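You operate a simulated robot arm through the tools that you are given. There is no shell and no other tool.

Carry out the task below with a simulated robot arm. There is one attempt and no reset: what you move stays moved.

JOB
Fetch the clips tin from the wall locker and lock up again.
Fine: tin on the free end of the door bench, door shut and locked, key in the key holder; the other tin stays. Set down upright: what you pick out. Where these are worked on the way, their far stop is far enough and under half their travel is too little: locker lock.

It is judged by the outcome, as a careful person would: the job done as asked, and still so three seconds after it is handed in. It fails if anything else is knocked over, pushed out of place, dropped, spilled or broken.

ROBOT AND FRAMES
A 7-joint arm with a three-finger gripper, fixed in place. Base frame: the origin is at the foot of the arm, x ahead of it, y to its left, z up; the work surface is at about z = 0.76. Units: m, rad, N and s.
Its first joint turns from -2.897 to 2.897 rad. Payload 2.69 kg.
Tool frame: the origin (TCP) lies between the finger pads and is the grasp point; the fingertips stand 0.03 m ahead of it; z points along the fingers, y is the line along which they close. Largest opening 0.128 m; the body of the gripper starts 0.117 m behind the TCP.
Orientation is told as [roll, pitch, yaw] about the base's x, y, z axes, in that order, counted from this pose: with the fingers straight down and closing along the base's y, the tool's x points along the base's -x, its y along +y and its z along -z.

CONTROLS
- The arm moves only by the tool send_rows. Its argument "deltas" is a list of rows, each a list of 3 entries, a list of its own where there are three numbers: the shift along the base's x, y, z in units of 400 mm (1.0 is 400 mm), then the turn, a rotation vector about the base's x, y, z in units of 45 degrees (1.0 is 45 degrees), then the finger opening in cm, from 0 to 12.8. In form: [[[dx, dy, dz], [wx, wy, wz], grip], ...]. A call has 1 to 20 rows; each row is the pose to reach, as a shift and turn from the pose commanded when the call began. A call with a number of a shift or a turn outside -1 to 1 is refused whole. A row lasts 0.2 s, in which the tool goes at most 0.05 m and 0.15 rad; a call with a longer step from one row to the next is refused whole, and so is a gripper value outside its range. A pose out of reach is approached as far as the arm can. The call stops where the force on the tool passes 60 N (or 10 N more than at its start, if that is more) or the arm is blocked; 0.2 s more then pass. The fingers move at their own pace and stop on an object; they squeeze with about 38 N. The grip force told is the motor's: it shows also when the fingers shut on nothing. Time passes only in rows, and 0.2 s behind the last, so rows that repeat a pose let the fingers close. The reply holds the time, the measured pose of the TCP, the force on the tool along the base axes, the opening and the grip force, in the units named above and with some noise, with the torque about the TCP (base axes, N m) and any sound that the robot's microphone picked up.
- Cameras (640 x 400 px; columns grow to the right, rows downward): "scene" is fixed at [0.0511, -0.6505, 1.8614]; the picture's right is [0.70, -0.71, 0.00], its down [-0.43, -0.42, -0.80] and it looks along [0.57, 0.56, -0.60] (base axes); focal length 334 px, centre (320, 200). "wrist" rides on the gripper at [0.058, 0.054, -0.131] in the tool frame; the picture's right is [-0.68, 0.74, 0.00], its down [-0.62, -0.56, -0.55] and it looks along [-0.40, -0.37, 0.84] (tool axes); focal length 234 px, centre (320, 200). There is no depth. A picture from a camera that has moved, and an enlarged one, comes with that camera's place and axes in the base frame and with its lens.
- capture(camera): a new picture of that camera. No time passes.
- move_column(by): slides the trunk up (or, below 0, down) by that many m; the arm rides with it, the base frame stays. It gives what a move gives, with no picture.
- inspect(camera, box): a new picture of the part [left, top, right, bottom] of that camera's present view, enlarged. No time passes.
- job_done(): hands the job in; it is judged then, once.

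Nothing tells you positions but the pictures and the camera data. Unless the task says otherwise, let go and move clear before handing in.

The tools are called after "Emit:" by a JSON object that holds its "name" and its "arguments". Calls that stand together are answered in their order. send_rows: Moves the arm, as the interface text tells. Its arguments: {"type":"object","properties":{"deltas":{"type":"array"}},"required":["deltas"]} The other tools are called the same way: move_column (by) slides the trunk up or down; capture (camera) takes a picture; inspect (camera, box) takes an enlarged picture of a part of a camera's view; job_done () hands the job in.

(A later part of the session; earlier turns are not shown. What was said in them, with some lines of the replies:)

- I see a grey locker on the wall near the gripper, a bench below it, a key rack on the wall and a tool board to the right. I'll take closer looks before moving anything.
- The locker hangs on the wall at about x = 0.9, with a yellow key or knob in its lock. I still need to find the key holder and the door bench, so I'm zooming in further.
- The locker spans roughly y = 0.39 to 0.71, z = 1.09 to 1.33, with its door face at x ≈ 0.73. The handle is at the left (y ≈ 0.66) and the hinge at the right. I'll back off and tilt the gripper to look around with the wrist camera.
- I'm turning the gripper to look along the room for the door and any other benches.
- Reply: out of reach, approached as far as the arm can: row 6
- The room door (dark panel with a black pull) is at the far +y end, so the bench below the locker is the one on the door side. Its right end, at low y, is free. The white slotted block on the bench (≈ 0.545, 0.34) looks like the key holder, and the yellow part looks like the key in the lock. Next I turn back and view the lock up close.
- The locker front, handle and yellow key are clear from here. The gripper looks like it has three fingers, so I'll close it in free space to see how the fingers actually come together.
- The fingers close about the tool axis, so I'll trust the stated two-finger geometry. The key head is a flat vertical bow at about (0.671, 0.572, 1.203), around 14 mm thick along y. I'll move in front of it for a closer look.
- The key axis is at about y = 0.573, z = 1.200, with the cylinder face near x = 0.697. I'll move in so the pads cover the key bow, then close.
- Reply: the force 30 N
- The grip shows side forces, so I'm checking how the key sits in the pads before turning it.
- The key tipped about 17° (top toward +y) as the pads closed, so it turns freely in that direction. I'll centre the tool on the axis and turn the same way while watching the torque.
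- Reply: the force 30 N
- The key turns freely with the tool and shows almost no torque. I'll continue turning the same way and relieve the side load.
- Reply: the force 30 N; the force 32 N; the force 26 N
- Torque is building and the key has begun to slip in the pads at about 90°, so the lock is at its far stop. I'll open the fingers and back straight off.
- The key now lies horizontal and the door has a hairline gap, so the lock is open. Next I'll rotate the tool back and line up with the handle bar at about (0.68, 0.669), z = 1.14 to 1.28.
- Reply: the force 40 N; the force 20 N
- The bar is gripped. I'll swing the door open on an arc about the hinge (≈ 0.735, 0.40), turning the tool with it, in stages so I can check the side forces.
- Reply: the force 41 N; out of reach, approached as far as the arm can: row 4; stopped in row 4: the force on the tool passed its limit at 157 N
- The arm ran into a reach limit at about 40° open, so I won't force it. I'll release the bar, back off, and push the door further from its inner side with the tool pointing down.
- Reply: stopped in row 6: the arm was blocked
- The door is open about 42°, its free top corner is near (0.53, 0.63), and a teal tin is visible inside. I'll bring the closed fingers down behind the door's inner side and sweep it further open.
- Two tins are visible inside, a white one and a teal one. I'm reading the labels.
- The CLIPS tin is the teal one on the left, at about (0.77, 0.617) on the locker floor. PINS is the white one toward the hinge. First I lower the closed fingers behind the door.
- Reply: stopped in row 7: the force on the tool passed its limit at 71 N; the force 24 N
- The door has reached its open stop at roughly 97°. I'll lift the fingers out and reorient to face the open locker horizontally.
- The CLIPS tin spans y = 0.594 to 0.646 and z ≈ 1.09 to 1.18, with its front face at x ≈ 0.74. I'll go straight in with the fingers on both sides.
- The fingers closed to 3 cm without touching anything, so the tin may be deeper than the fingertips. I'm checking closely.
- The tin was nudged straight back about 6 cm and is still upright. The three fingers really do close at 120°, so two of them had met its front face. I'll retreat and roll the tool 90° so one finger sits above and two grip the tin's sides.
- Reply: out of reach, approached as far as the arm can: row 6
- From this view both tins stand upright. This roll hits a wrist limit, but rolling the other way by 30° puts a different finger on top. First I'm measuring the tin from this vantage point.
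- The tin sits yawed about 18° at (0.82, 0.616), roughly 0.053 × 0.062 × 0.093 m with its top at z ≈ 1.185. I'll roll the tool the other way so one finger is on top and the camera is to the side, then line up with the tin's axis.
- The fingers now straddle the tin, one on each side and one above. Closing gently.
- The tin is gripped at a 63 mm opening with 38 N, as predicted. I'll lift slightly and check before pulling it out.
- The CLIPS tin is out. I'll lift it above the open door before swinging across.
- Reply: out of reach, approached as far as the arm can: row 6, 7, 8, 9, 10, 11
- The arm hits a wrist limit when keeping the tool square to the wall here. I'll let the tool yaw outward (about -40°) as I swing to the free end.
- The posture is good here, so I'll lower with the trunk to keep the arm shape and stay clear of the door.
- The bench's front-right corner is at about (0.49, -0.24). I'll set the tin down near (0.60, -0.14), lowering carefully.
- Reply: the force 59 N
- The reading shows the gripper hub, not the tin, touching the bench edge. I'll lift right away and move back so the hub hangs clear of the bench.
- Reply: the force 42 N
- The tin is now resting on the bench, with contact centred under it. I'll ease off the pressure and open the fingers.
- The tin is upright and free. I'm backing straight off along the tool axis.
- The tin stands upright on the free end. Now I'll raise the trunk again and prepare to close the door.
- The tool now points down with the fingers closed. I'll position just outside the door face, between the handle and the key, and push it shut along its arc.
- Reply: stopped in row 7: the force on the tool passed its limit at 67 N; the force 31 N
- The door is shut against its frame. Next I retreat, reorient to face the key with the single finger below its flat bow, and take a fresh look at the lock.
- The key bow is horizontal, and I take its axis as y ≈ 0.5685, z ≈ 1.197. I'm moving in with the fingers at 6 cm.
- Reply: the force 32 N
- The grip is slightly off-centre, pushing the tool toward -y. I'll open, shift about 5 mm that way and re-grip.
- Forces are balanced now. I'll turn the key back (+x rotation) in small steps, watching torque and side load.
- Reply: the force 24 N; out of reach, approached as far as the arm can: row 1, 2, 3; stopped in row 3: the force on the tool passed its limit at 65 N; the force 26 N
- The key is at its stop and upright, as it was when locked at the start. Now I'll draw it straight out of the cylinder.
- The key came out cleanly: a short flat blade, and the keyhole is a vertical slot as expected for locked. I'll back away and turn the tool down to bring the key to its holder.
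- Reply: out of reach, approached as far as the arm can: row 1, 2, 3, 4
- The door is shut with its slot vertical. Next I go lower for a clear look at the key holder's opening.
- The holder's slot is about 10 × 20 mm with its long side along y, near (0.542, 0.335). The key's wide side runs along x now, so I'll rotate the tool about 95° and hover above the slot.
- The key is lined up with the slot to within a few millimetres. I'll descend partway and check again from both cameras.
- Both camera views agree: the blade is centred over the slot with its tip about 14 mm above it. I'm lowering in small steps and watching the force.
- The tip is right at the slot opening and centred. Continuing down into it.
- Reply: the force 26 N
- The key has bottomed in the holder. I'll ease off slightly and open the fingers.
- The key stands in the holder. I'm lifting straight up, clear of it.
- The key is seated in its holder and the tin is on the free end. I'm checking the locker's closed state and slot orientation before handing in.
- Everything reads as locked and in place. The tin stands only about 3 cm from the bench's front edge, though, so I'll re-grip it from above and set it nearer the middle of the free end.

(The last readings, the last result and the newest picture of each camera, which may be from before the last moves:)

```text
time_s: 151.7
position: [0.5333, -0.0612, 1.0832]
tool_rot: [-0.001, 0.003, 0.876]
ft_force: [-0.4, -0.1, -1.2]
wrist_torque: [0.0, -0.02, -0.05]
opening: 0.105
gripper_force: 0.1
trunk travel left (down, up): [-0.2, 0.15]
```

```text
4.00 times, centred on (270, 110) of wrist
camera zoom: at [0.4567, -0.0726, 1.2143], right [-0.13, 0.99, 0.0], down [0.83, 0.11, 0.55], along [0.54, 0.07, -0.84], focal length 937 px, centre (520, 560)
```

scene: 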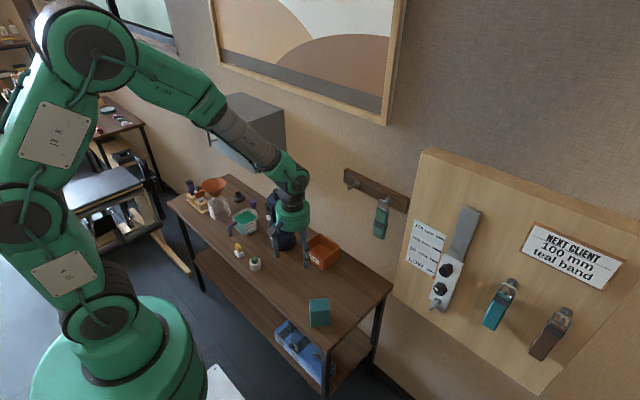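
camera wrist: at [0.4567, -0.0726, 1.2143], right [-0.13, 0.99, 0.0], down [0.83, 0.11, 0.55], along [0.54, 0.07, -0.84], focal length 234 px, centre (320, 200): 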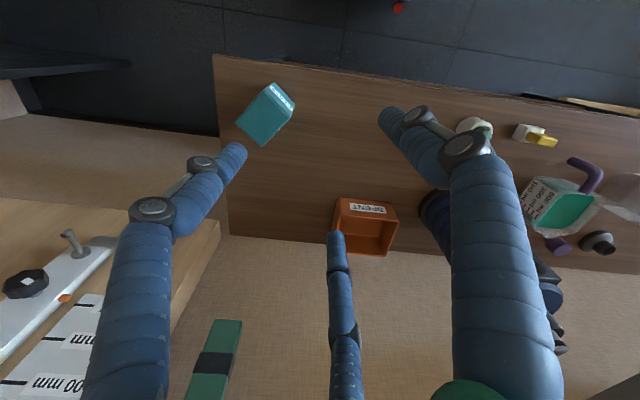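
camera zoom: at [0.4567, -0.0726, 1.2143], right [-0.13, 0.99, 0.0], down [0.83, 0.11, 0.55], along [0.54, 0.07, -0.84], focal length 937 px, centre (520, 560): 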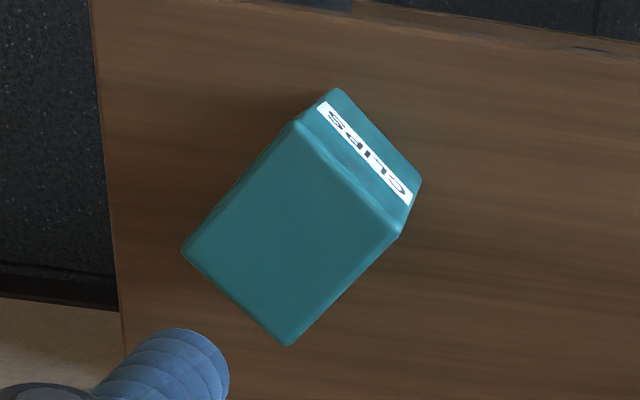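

The tin's faces line up exactly with the tool axes. I'll centre over it, then descend with the fingers wide.

Emit:
{"name": "send_rows", "arguments": {"deltas": [[[0.018, -0.07, 0], [0, 0, 0], 10.5], [[0.036, -0.14, -0.05], [0, 0, 0], 10.5], [[0.054, -0.206, -0.1], [0, 0, 0], 10.5], [[0.054, -0.206, -0.2], [0, 0, 0], 10.5], [[0.054, -0.206, -0.3], [0, 0, 0], 10.5], [[0.054, -0.206, -0.3], [0, 0, 0], 10.5]]}}

Emit:
{"name": "capture", "arguments": {"camera": "wrist"}}

Emit:
{"name": "inspect", "arguments": {"camera": "scene", "box": [260, 220, 400, 345]}}

```text
time_s: 153.1
position: [0.5584, -0.1467, 0.9632]
tool_rot: [0.001, 0.003, 0.878]
ft_force: [0.2, 0.1, -0.2]
wrist_torque: [-0.01, 0.05, -0.01]
opening: 0.1047
gripper_force: 0.1
trunk travel left (down, up): [-0.2, 0.15]
```

```text
taken
camera wrist: at [0.4812, -0.1564, 1.094], right [-0.13, 0.99, 0.0], down [0.83, 0.11, 0.55], along [0.54, 0.07, -0.84], focal length 234 px, centre (320, 200)
```

wrist: 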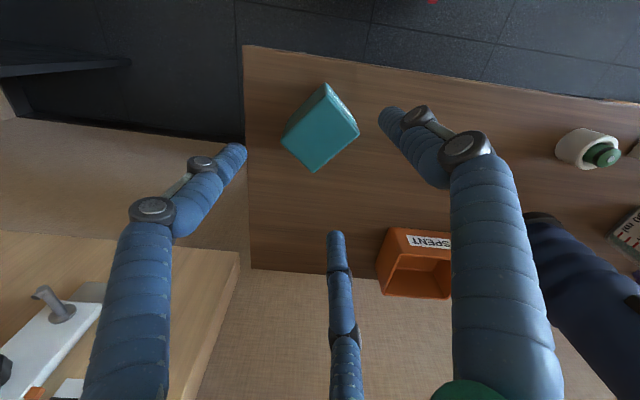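

```text
3.20 times, centred on (330, 282) of scene
camera zoom: at [0.0511, -0.6505, 1.8614], right [0.7, -0.71, 0.0], down [-0.43, -0.42, -0.8], along [0.57, 0.56, -0.6], focal length 1070 px, centre (288, -64)
```

zoom: 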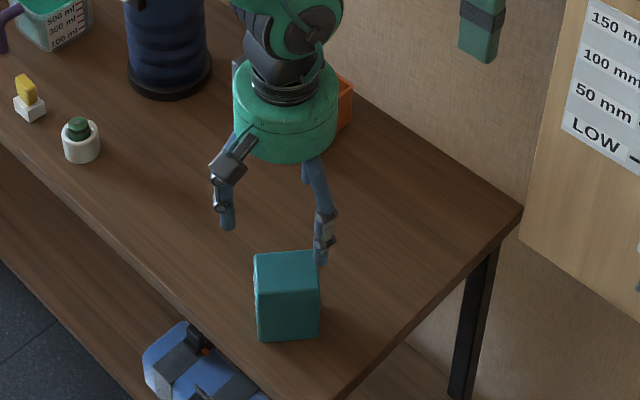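

Emit:
{"name": "inspect", "arguments": {"camera": "wrist", "box": [270, 70, 370, 180]}}

```text
3.64 times, centred on (320, 125) of wrist
camera zoom: at [0.4812, -0.1564, 1.094], right [-0.13, 0.99, 0.0], down [0.83, 0.11, 0.55], along [0.54, 0.07, -0.84], focal length 852 px, centre (320, 473)
```

zoom: 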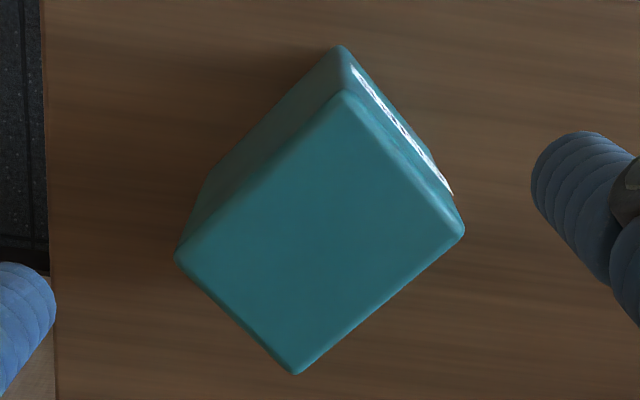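

The tin is centred under the tool to within a millimetre. Descending around it and closing.

Emit:
{"name": "send_rows", "arguments": {"deltas": [[[0, 0, -0.1], [0, 0, 0], 10.5], [[0, 0, -0.2], [0, 0, 0], 10.5], [[0, 0, -0.3], [0, 0, 0], 10.5], [[0, 0, -0.36], [0, 0, 0], 10.5], [[0, 0, -0.36], [0, 0, 0], 10.5]]}}

Emit:
{"name": "capture", "arguments": {"camera": "wrist"}}

Emit:
{"name": "inspect", "arguments": {"camera": "scene", "box": [260, 240, 380, 345]}}

```text
time_s: 154.3
position: [0.5576, -0.1461, 0.8171]
tool_rot: [0.001, 0.0, 0.877]
ft_force: [-0.5, -0.4, -1.3]
wrist_torque: [0.02, 0.02, -0.02]
opening: 0.1051
gripper_force: 0.0
trunk travel left (down, up): [-0.2, 0.15]
```

```text
taken
camera wrist: at [0.4803, -0.1561, 0.9487], right [-0.13, 0.99, 0.0], down [0.83, 0.11, 0.55], along [0.54, 0.07, -0.84], focal length 234 px, centre (320, 200)
```

wrist: 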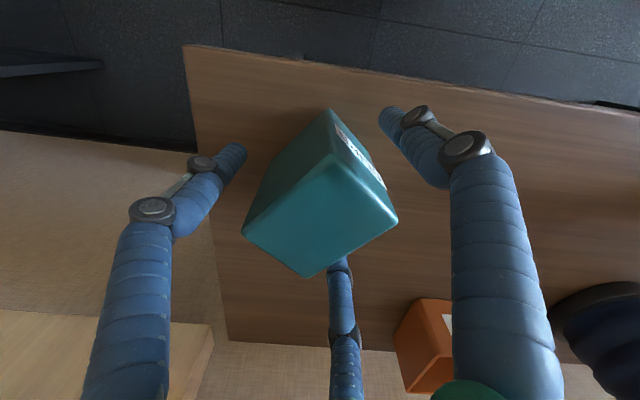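

```text
3.81 times, centred on (320, 292) of scene
camera zoom: at [0.0511, -0.6505, 1.8614], right [0.7, -0.71, 0.0], down [-0.43, -0.42, -0.8], along [0.57, 0.56, -0.6], focal length 1274 px, centre (320, -152)
```

zoom: 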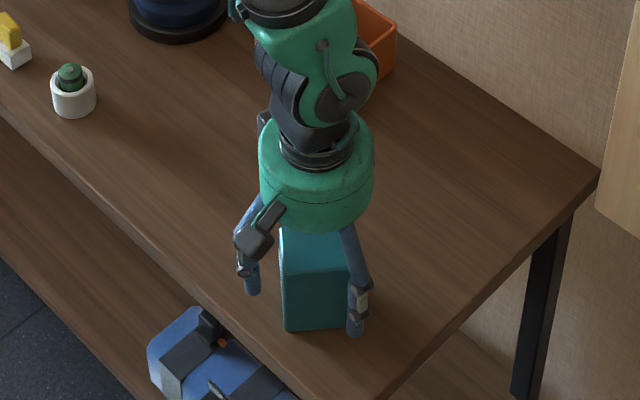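

Fingers are around the tin on all three sides. Closing gradually.

Emit:
{"name": "send_rows", "arguments": {"deltas": [[[0, 0, 0], [0, 0, 0], 9], [[0, 0, 0], [0, 0, 0], 8], [[0, 0, 0], [0, 0, 0], 7], [[0, 0, 0], [0, 0, 0], 6.4], [[0, 0, 0], [0, 0, 0], 5.8], [[0, 0, 0], [0, 0, 0], 5], [[0, 0, 0], [0, 0, 0], 5]]}}

Emit:
{"name": "capture", "arguments": {"camera": "wrist"}}

```text
time_s: 155.9
position: [0.5583, -0.1449, 0.8175]
tool_rot: [0.0, -0.001, 0.877]
ft_force: [-1.6, 0.9, 2.5]
wrist_torque: [0.07, 0.06, 0.01]
opening: 0.0631
gripper_force: 38.1
trunk travel left (down, up): [-0.2, 0.15]
```

```text
taken
camera wrist: at [0.4797, -0.1558, 0.9492], right [-0.13, 0.99, 0.0], down [0.83, 0.11, 0.55], along [0.54, 0.07, -0.84], focal length 234 px, centre (320, 200)
```

wrist: 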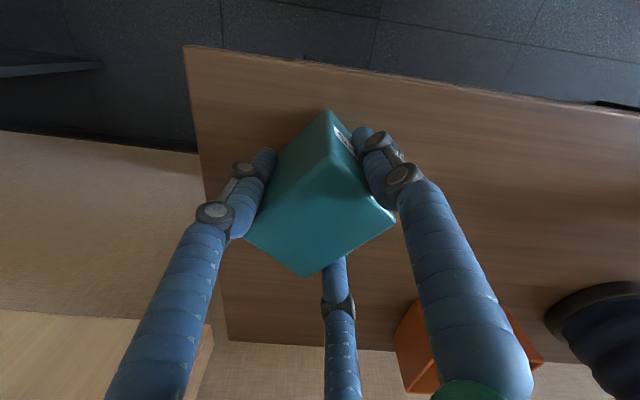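

Emit:
{"name": "send_rows", "arguments": {"deltas": [[[0, 0, 0.03], [0, 0, 0], 5], [[0, 0, 0.07], [0, 0, 0], 5], [[0.05, 0, 0.08], [0, 0, 0], 5], [[0.12, 0.005, 0.08], [0, 0, 0], 5], [[0.19, 0.01, 0.08], [0, 0, 0], 5], [[0.26, 0.015, 0.08], [0, 0, 0], 5], [[0.275, 0.015, 0.08], [0, 0, 0], 5], [[0.275, 0.015, 0.04], [0, 0, 0], 5], [[0.275, 0.015, 0.02], [0, 0, 0], 5], [[0.275, 0.015, 0.02], [0, 0, 0], 5]]}}

Emit:
{"name": "capture", "arguments": {"camera": "wrist"}}

Emit:
{"name": "inspect", "arguments": {"camera": "scene", "box": [260, 220, 400, 345]}}

```text
time_s: 158.1
position: [0.6668, -0.1393, 0.8263]
tool_rot: [-0.001, 0.0, 0.877]
ft_force: [0.2, 0.7, -1.9]
wrist_torque: [-0.01, 0.01, 0.02]
opening: 0.0633
gripper_force: 37.9
trunk travel left (down, up): [-0.2, 0.15]
```

```text
taken
camera wrist: at [0.5893, -0.1501, 0.9576], right [-0.13, 0.99, 0.0], down [0.83, 0.11, 0.55], along [0.54, 0.07, -0.84], focal length 234 px, centre (320, 200)
```

wrist: 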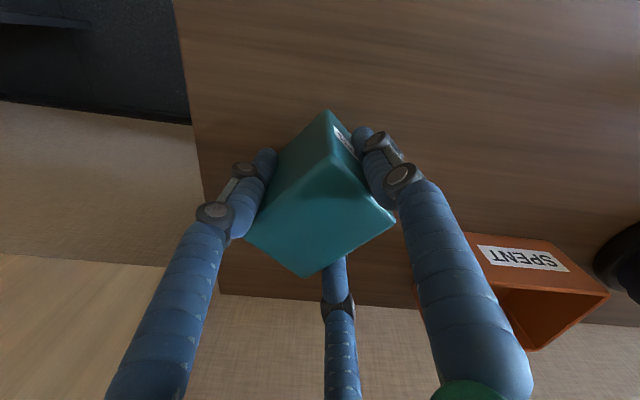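

```text
3.20 times, centred on (330, 282) of scene
camera zoom: at [0.0511, -0.6505, 1.8614], right [0.7, -0.71, 0.0], down [-0.43, -0.42, -0.8], along [0.57, 0.56, -0.6], focal length 1070 px, centre (288, -64)
```

zoom: 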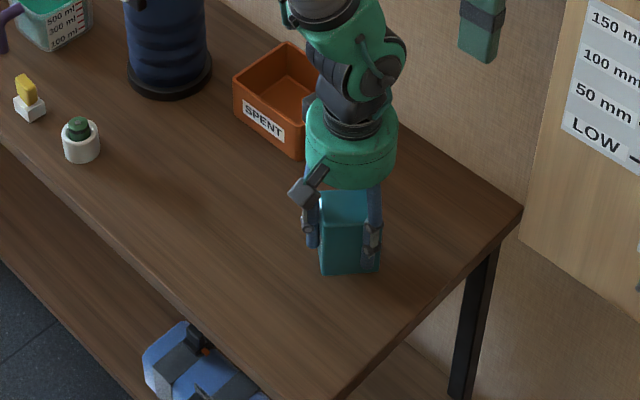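

Emit:
{"name": "send_rows", "arguments": {"deltas": [[[0, 0, -0.006], [0, 0, 0], 5], [[0, 0, -0.012], [0, 0, 0], 5], [[0, 0, -0.018], [0, 0, 0], 5], [[0, 0, -0.018], [0, 0, 0], 5]]}}

```text
time_s: 159.1
position: [0.6679, -0.139, 0.8204]
tool_rot: [0.001, 0.003, 0.874]
ft_force: [-0.1, -0.4, -1.7]
wrist_torque: [-0.01, 0.01, 0.02]
opening: 0.0631
gripper_force: 38.4
trunk travel left (down, up): [-0.2, 0.15]
```

Emit:
{"name": "send_rows", "arguments": {"deltas": [[[0, 0, -0.004], [0, 0, 0], 5], [[0, 0, -0.007], [0, 0, 0], 5], [[0, 0, -0.007], [0, 0, 0], 5]]}}

```text
time_s: 159.9
position: [0.6687, -0.1399, 0.8187]
tool_rot: [-0.002, -0.001, 0.877]
ft_force: [-7.0, -3.4, 23.8]
wrist_torque: [-0.12, 0.52, -0.06]
opening: 0.0632
gripper_force: 38.0
trunk travel left (down, up): [-0.2, 0.15]
```

The tin is touching the bench. I'll release it slowly and rise straight up.

Emit:
{"name": "send_rows", "arguments": {"deltas": [[[0, 0, 0.004], [0, 0, 0], 5.8], [[0, 0, 0.004], [0, 0, 0], 6.4], [[0, 0, 0.004], [0, 0, 0], 7], [[0, 0, 0.004], [0, 0, 0], 8], [[0, 0, 0.004], [0, 0, 0], 9.2], [[0, 0, 0.004], [0, 0, 0], 10.5], [[0, 0, 0.004], [0, 0, 0], 10.5]]}}

Emit:
{"name": "capture", "arguments": {"camera": "wrist"}}

```text
time_s: 161.5
position: [0.6669, -0.1394, 0.8182]
tool_rot: [0.0, -0.001, 0.876]
ft_force: [0.3, 1.1, -0.2]
wrist_torque: [0.0, 0.01, 0.01]
opening: 0.1049
gripper_force: 0.1
trunk travel left (down, up): [-0.2, 0.15]
```

```text
taken
camera wrist: at [0.5899, -0.1501, 0.9491], right [-0.13, 0.99, 0.0], down [0.83, 0.11, 0.55], along [0.54, 0.07, -0.84], focal length 234 px, centre (320, 200)
```

wrist: 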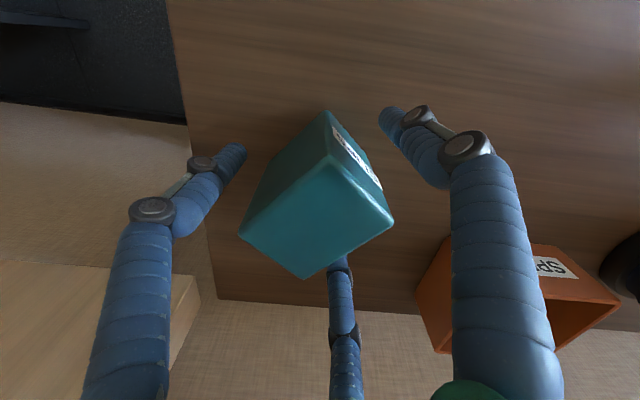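

Emit:
{"name": "send_rows", "arguments": {"deltas": [[[0, 0, 0.08], [0, 0, 0], 10.5], [[0, 0, 0.18], [0, 0, 0], 10.5], [[0, 0, 0.29], [0, 0, 0], 10.5], [[0, 0, 0.4], [0, 0, 0], 10.5], [[0, 0, 0.51], [0, 0, 0], 10.5], [[-0.08, 0, 0.6], [0, 0, 0], 10.5], [[-0.2, 0, 0.62], [0, 0, 0], 10.5], [[-0.32, 0, 0.64], [0, 0, 0], 10.5], [[-0.44, 0, 0.66], [0, 0, 0], 10.5]]}}

Emit:
{"name": "capture", "arguments": {"camera": "scene"}}

Emit:
{"name": "inspect", "arguments": {"camera": "scene", "box": [160, 160, 400, 345]}}

Emit:
{"name": "inspect", "arguments": {"camera": "scene", "box": [190, 80, 300, 180]}}

Emit:
{"name": "capture", "arguments": {"camera": "wrist"}}

```text
time_s: 163.5
position: [0.4841, -0.1364, 1.0821]
tool_rot: [0.002, 0.003, 0.878]
ft_force: [-0.3, 0.2, -0.5]
wrist_torque: [-0.03, 0.04, 0.03]
opening: 0.1051
gripper_force: 0.1
trunk travel left (down, up): [-0.2, 0.15]
```

```text
taken
```

scene: 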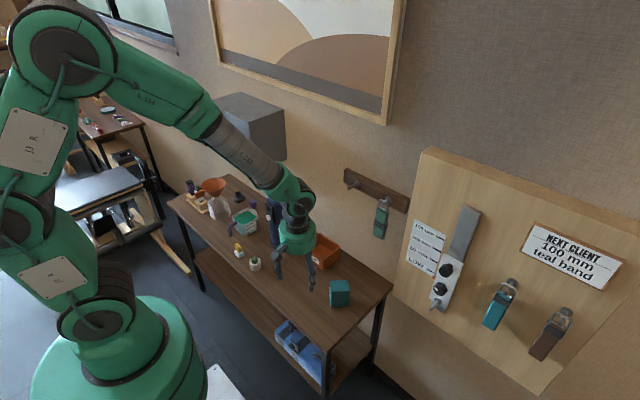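

```text
2.16 times, centred on (280, 252) of scene
camera zoom: at [0.0511, -0.6505, 1.8614], right [0.7, -0.71, 0.0], down [-0.43, -0.42, -0.8], along [0.57, 0.56, -0.6], focal length 723 px, centre (406, 86)
```

zoom: 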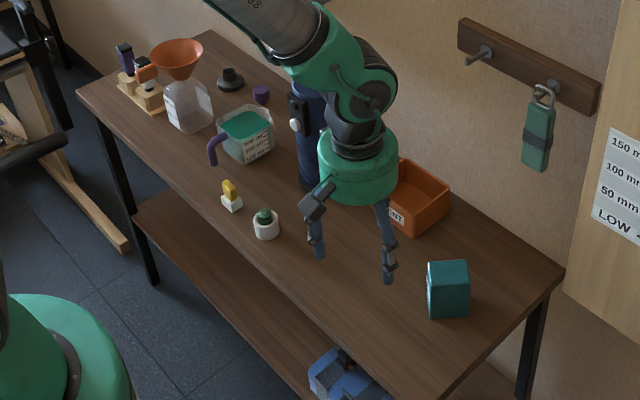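

```text
4.00 times, centred on (245, 130) of scene
camera zoom: at [0.0511, -0.6505, 1.8614], right [0.7, -0.71, 0.0], down [-0.43, -0.42, -0.8], along [0.57, 0.56, -0.6], focal length 1338 px, centre (620, 480)
```

zoom: 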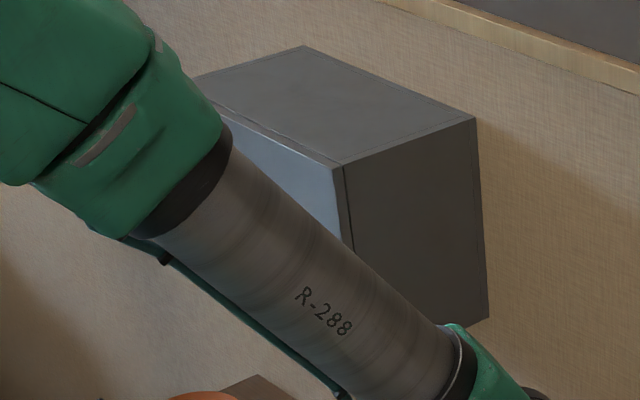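

```text
taken
camera wrist: at [0.407, -0.1478, 1.2124], right [-0.13, 0.99, 0.0], down [0.83, 0.11, 0.55], along [0.54, 0.07, -0.84], focal length 234 px, centre (320, 200)
```

wrist: 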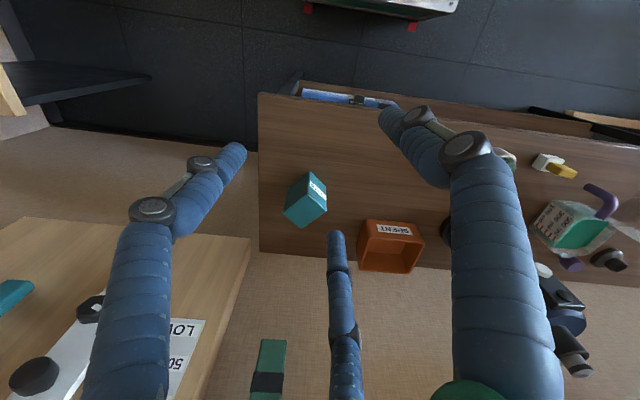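

The CLIPS tin stands upright on the free end at about (0.67, -0.14), the door was last seen shut with its slot at the locked position, and the key is in its holder. The PINS tin was left inside the locker and the arm is clear, so I'm handing in.

Emit:
{"name": "job_done", "arguments": {}}

```text
The job is handed in.
```

The clips tin is out of the locker and standing upright on the free end of the bench under it. The locker door is shut and locked, and the key is standing in the white slotted holder on the same bench. I have handed the job in and no result has come back yet.

- **Lock:** I turned the key to its far stop to unlock, then back to its other stop to lock. The keyhole slot is vertical, as the key was at the start. I did not pull the handle to test it.
- **Which bench:** Nothing in the room is labelled "door bench". I took it to be the bench below the locker, because it holds the key holder and has a clear end.
- **PINS tin:** It stayed in the locker, and I saw it upright before closing the door.
- **Contacts on the way:** On my first try the fingers pushed the clips tin back about 6 cm inside the locker; it stayed upright. The gripper body also pressed the bench edge at about 58 N while I was setting the tin down. I saw nothing knocked over or moved out of place.
- **Tin moved again:** I first set the tin about 3 cm from the bench's front edge, then picked it up again and put it nearer the middle.
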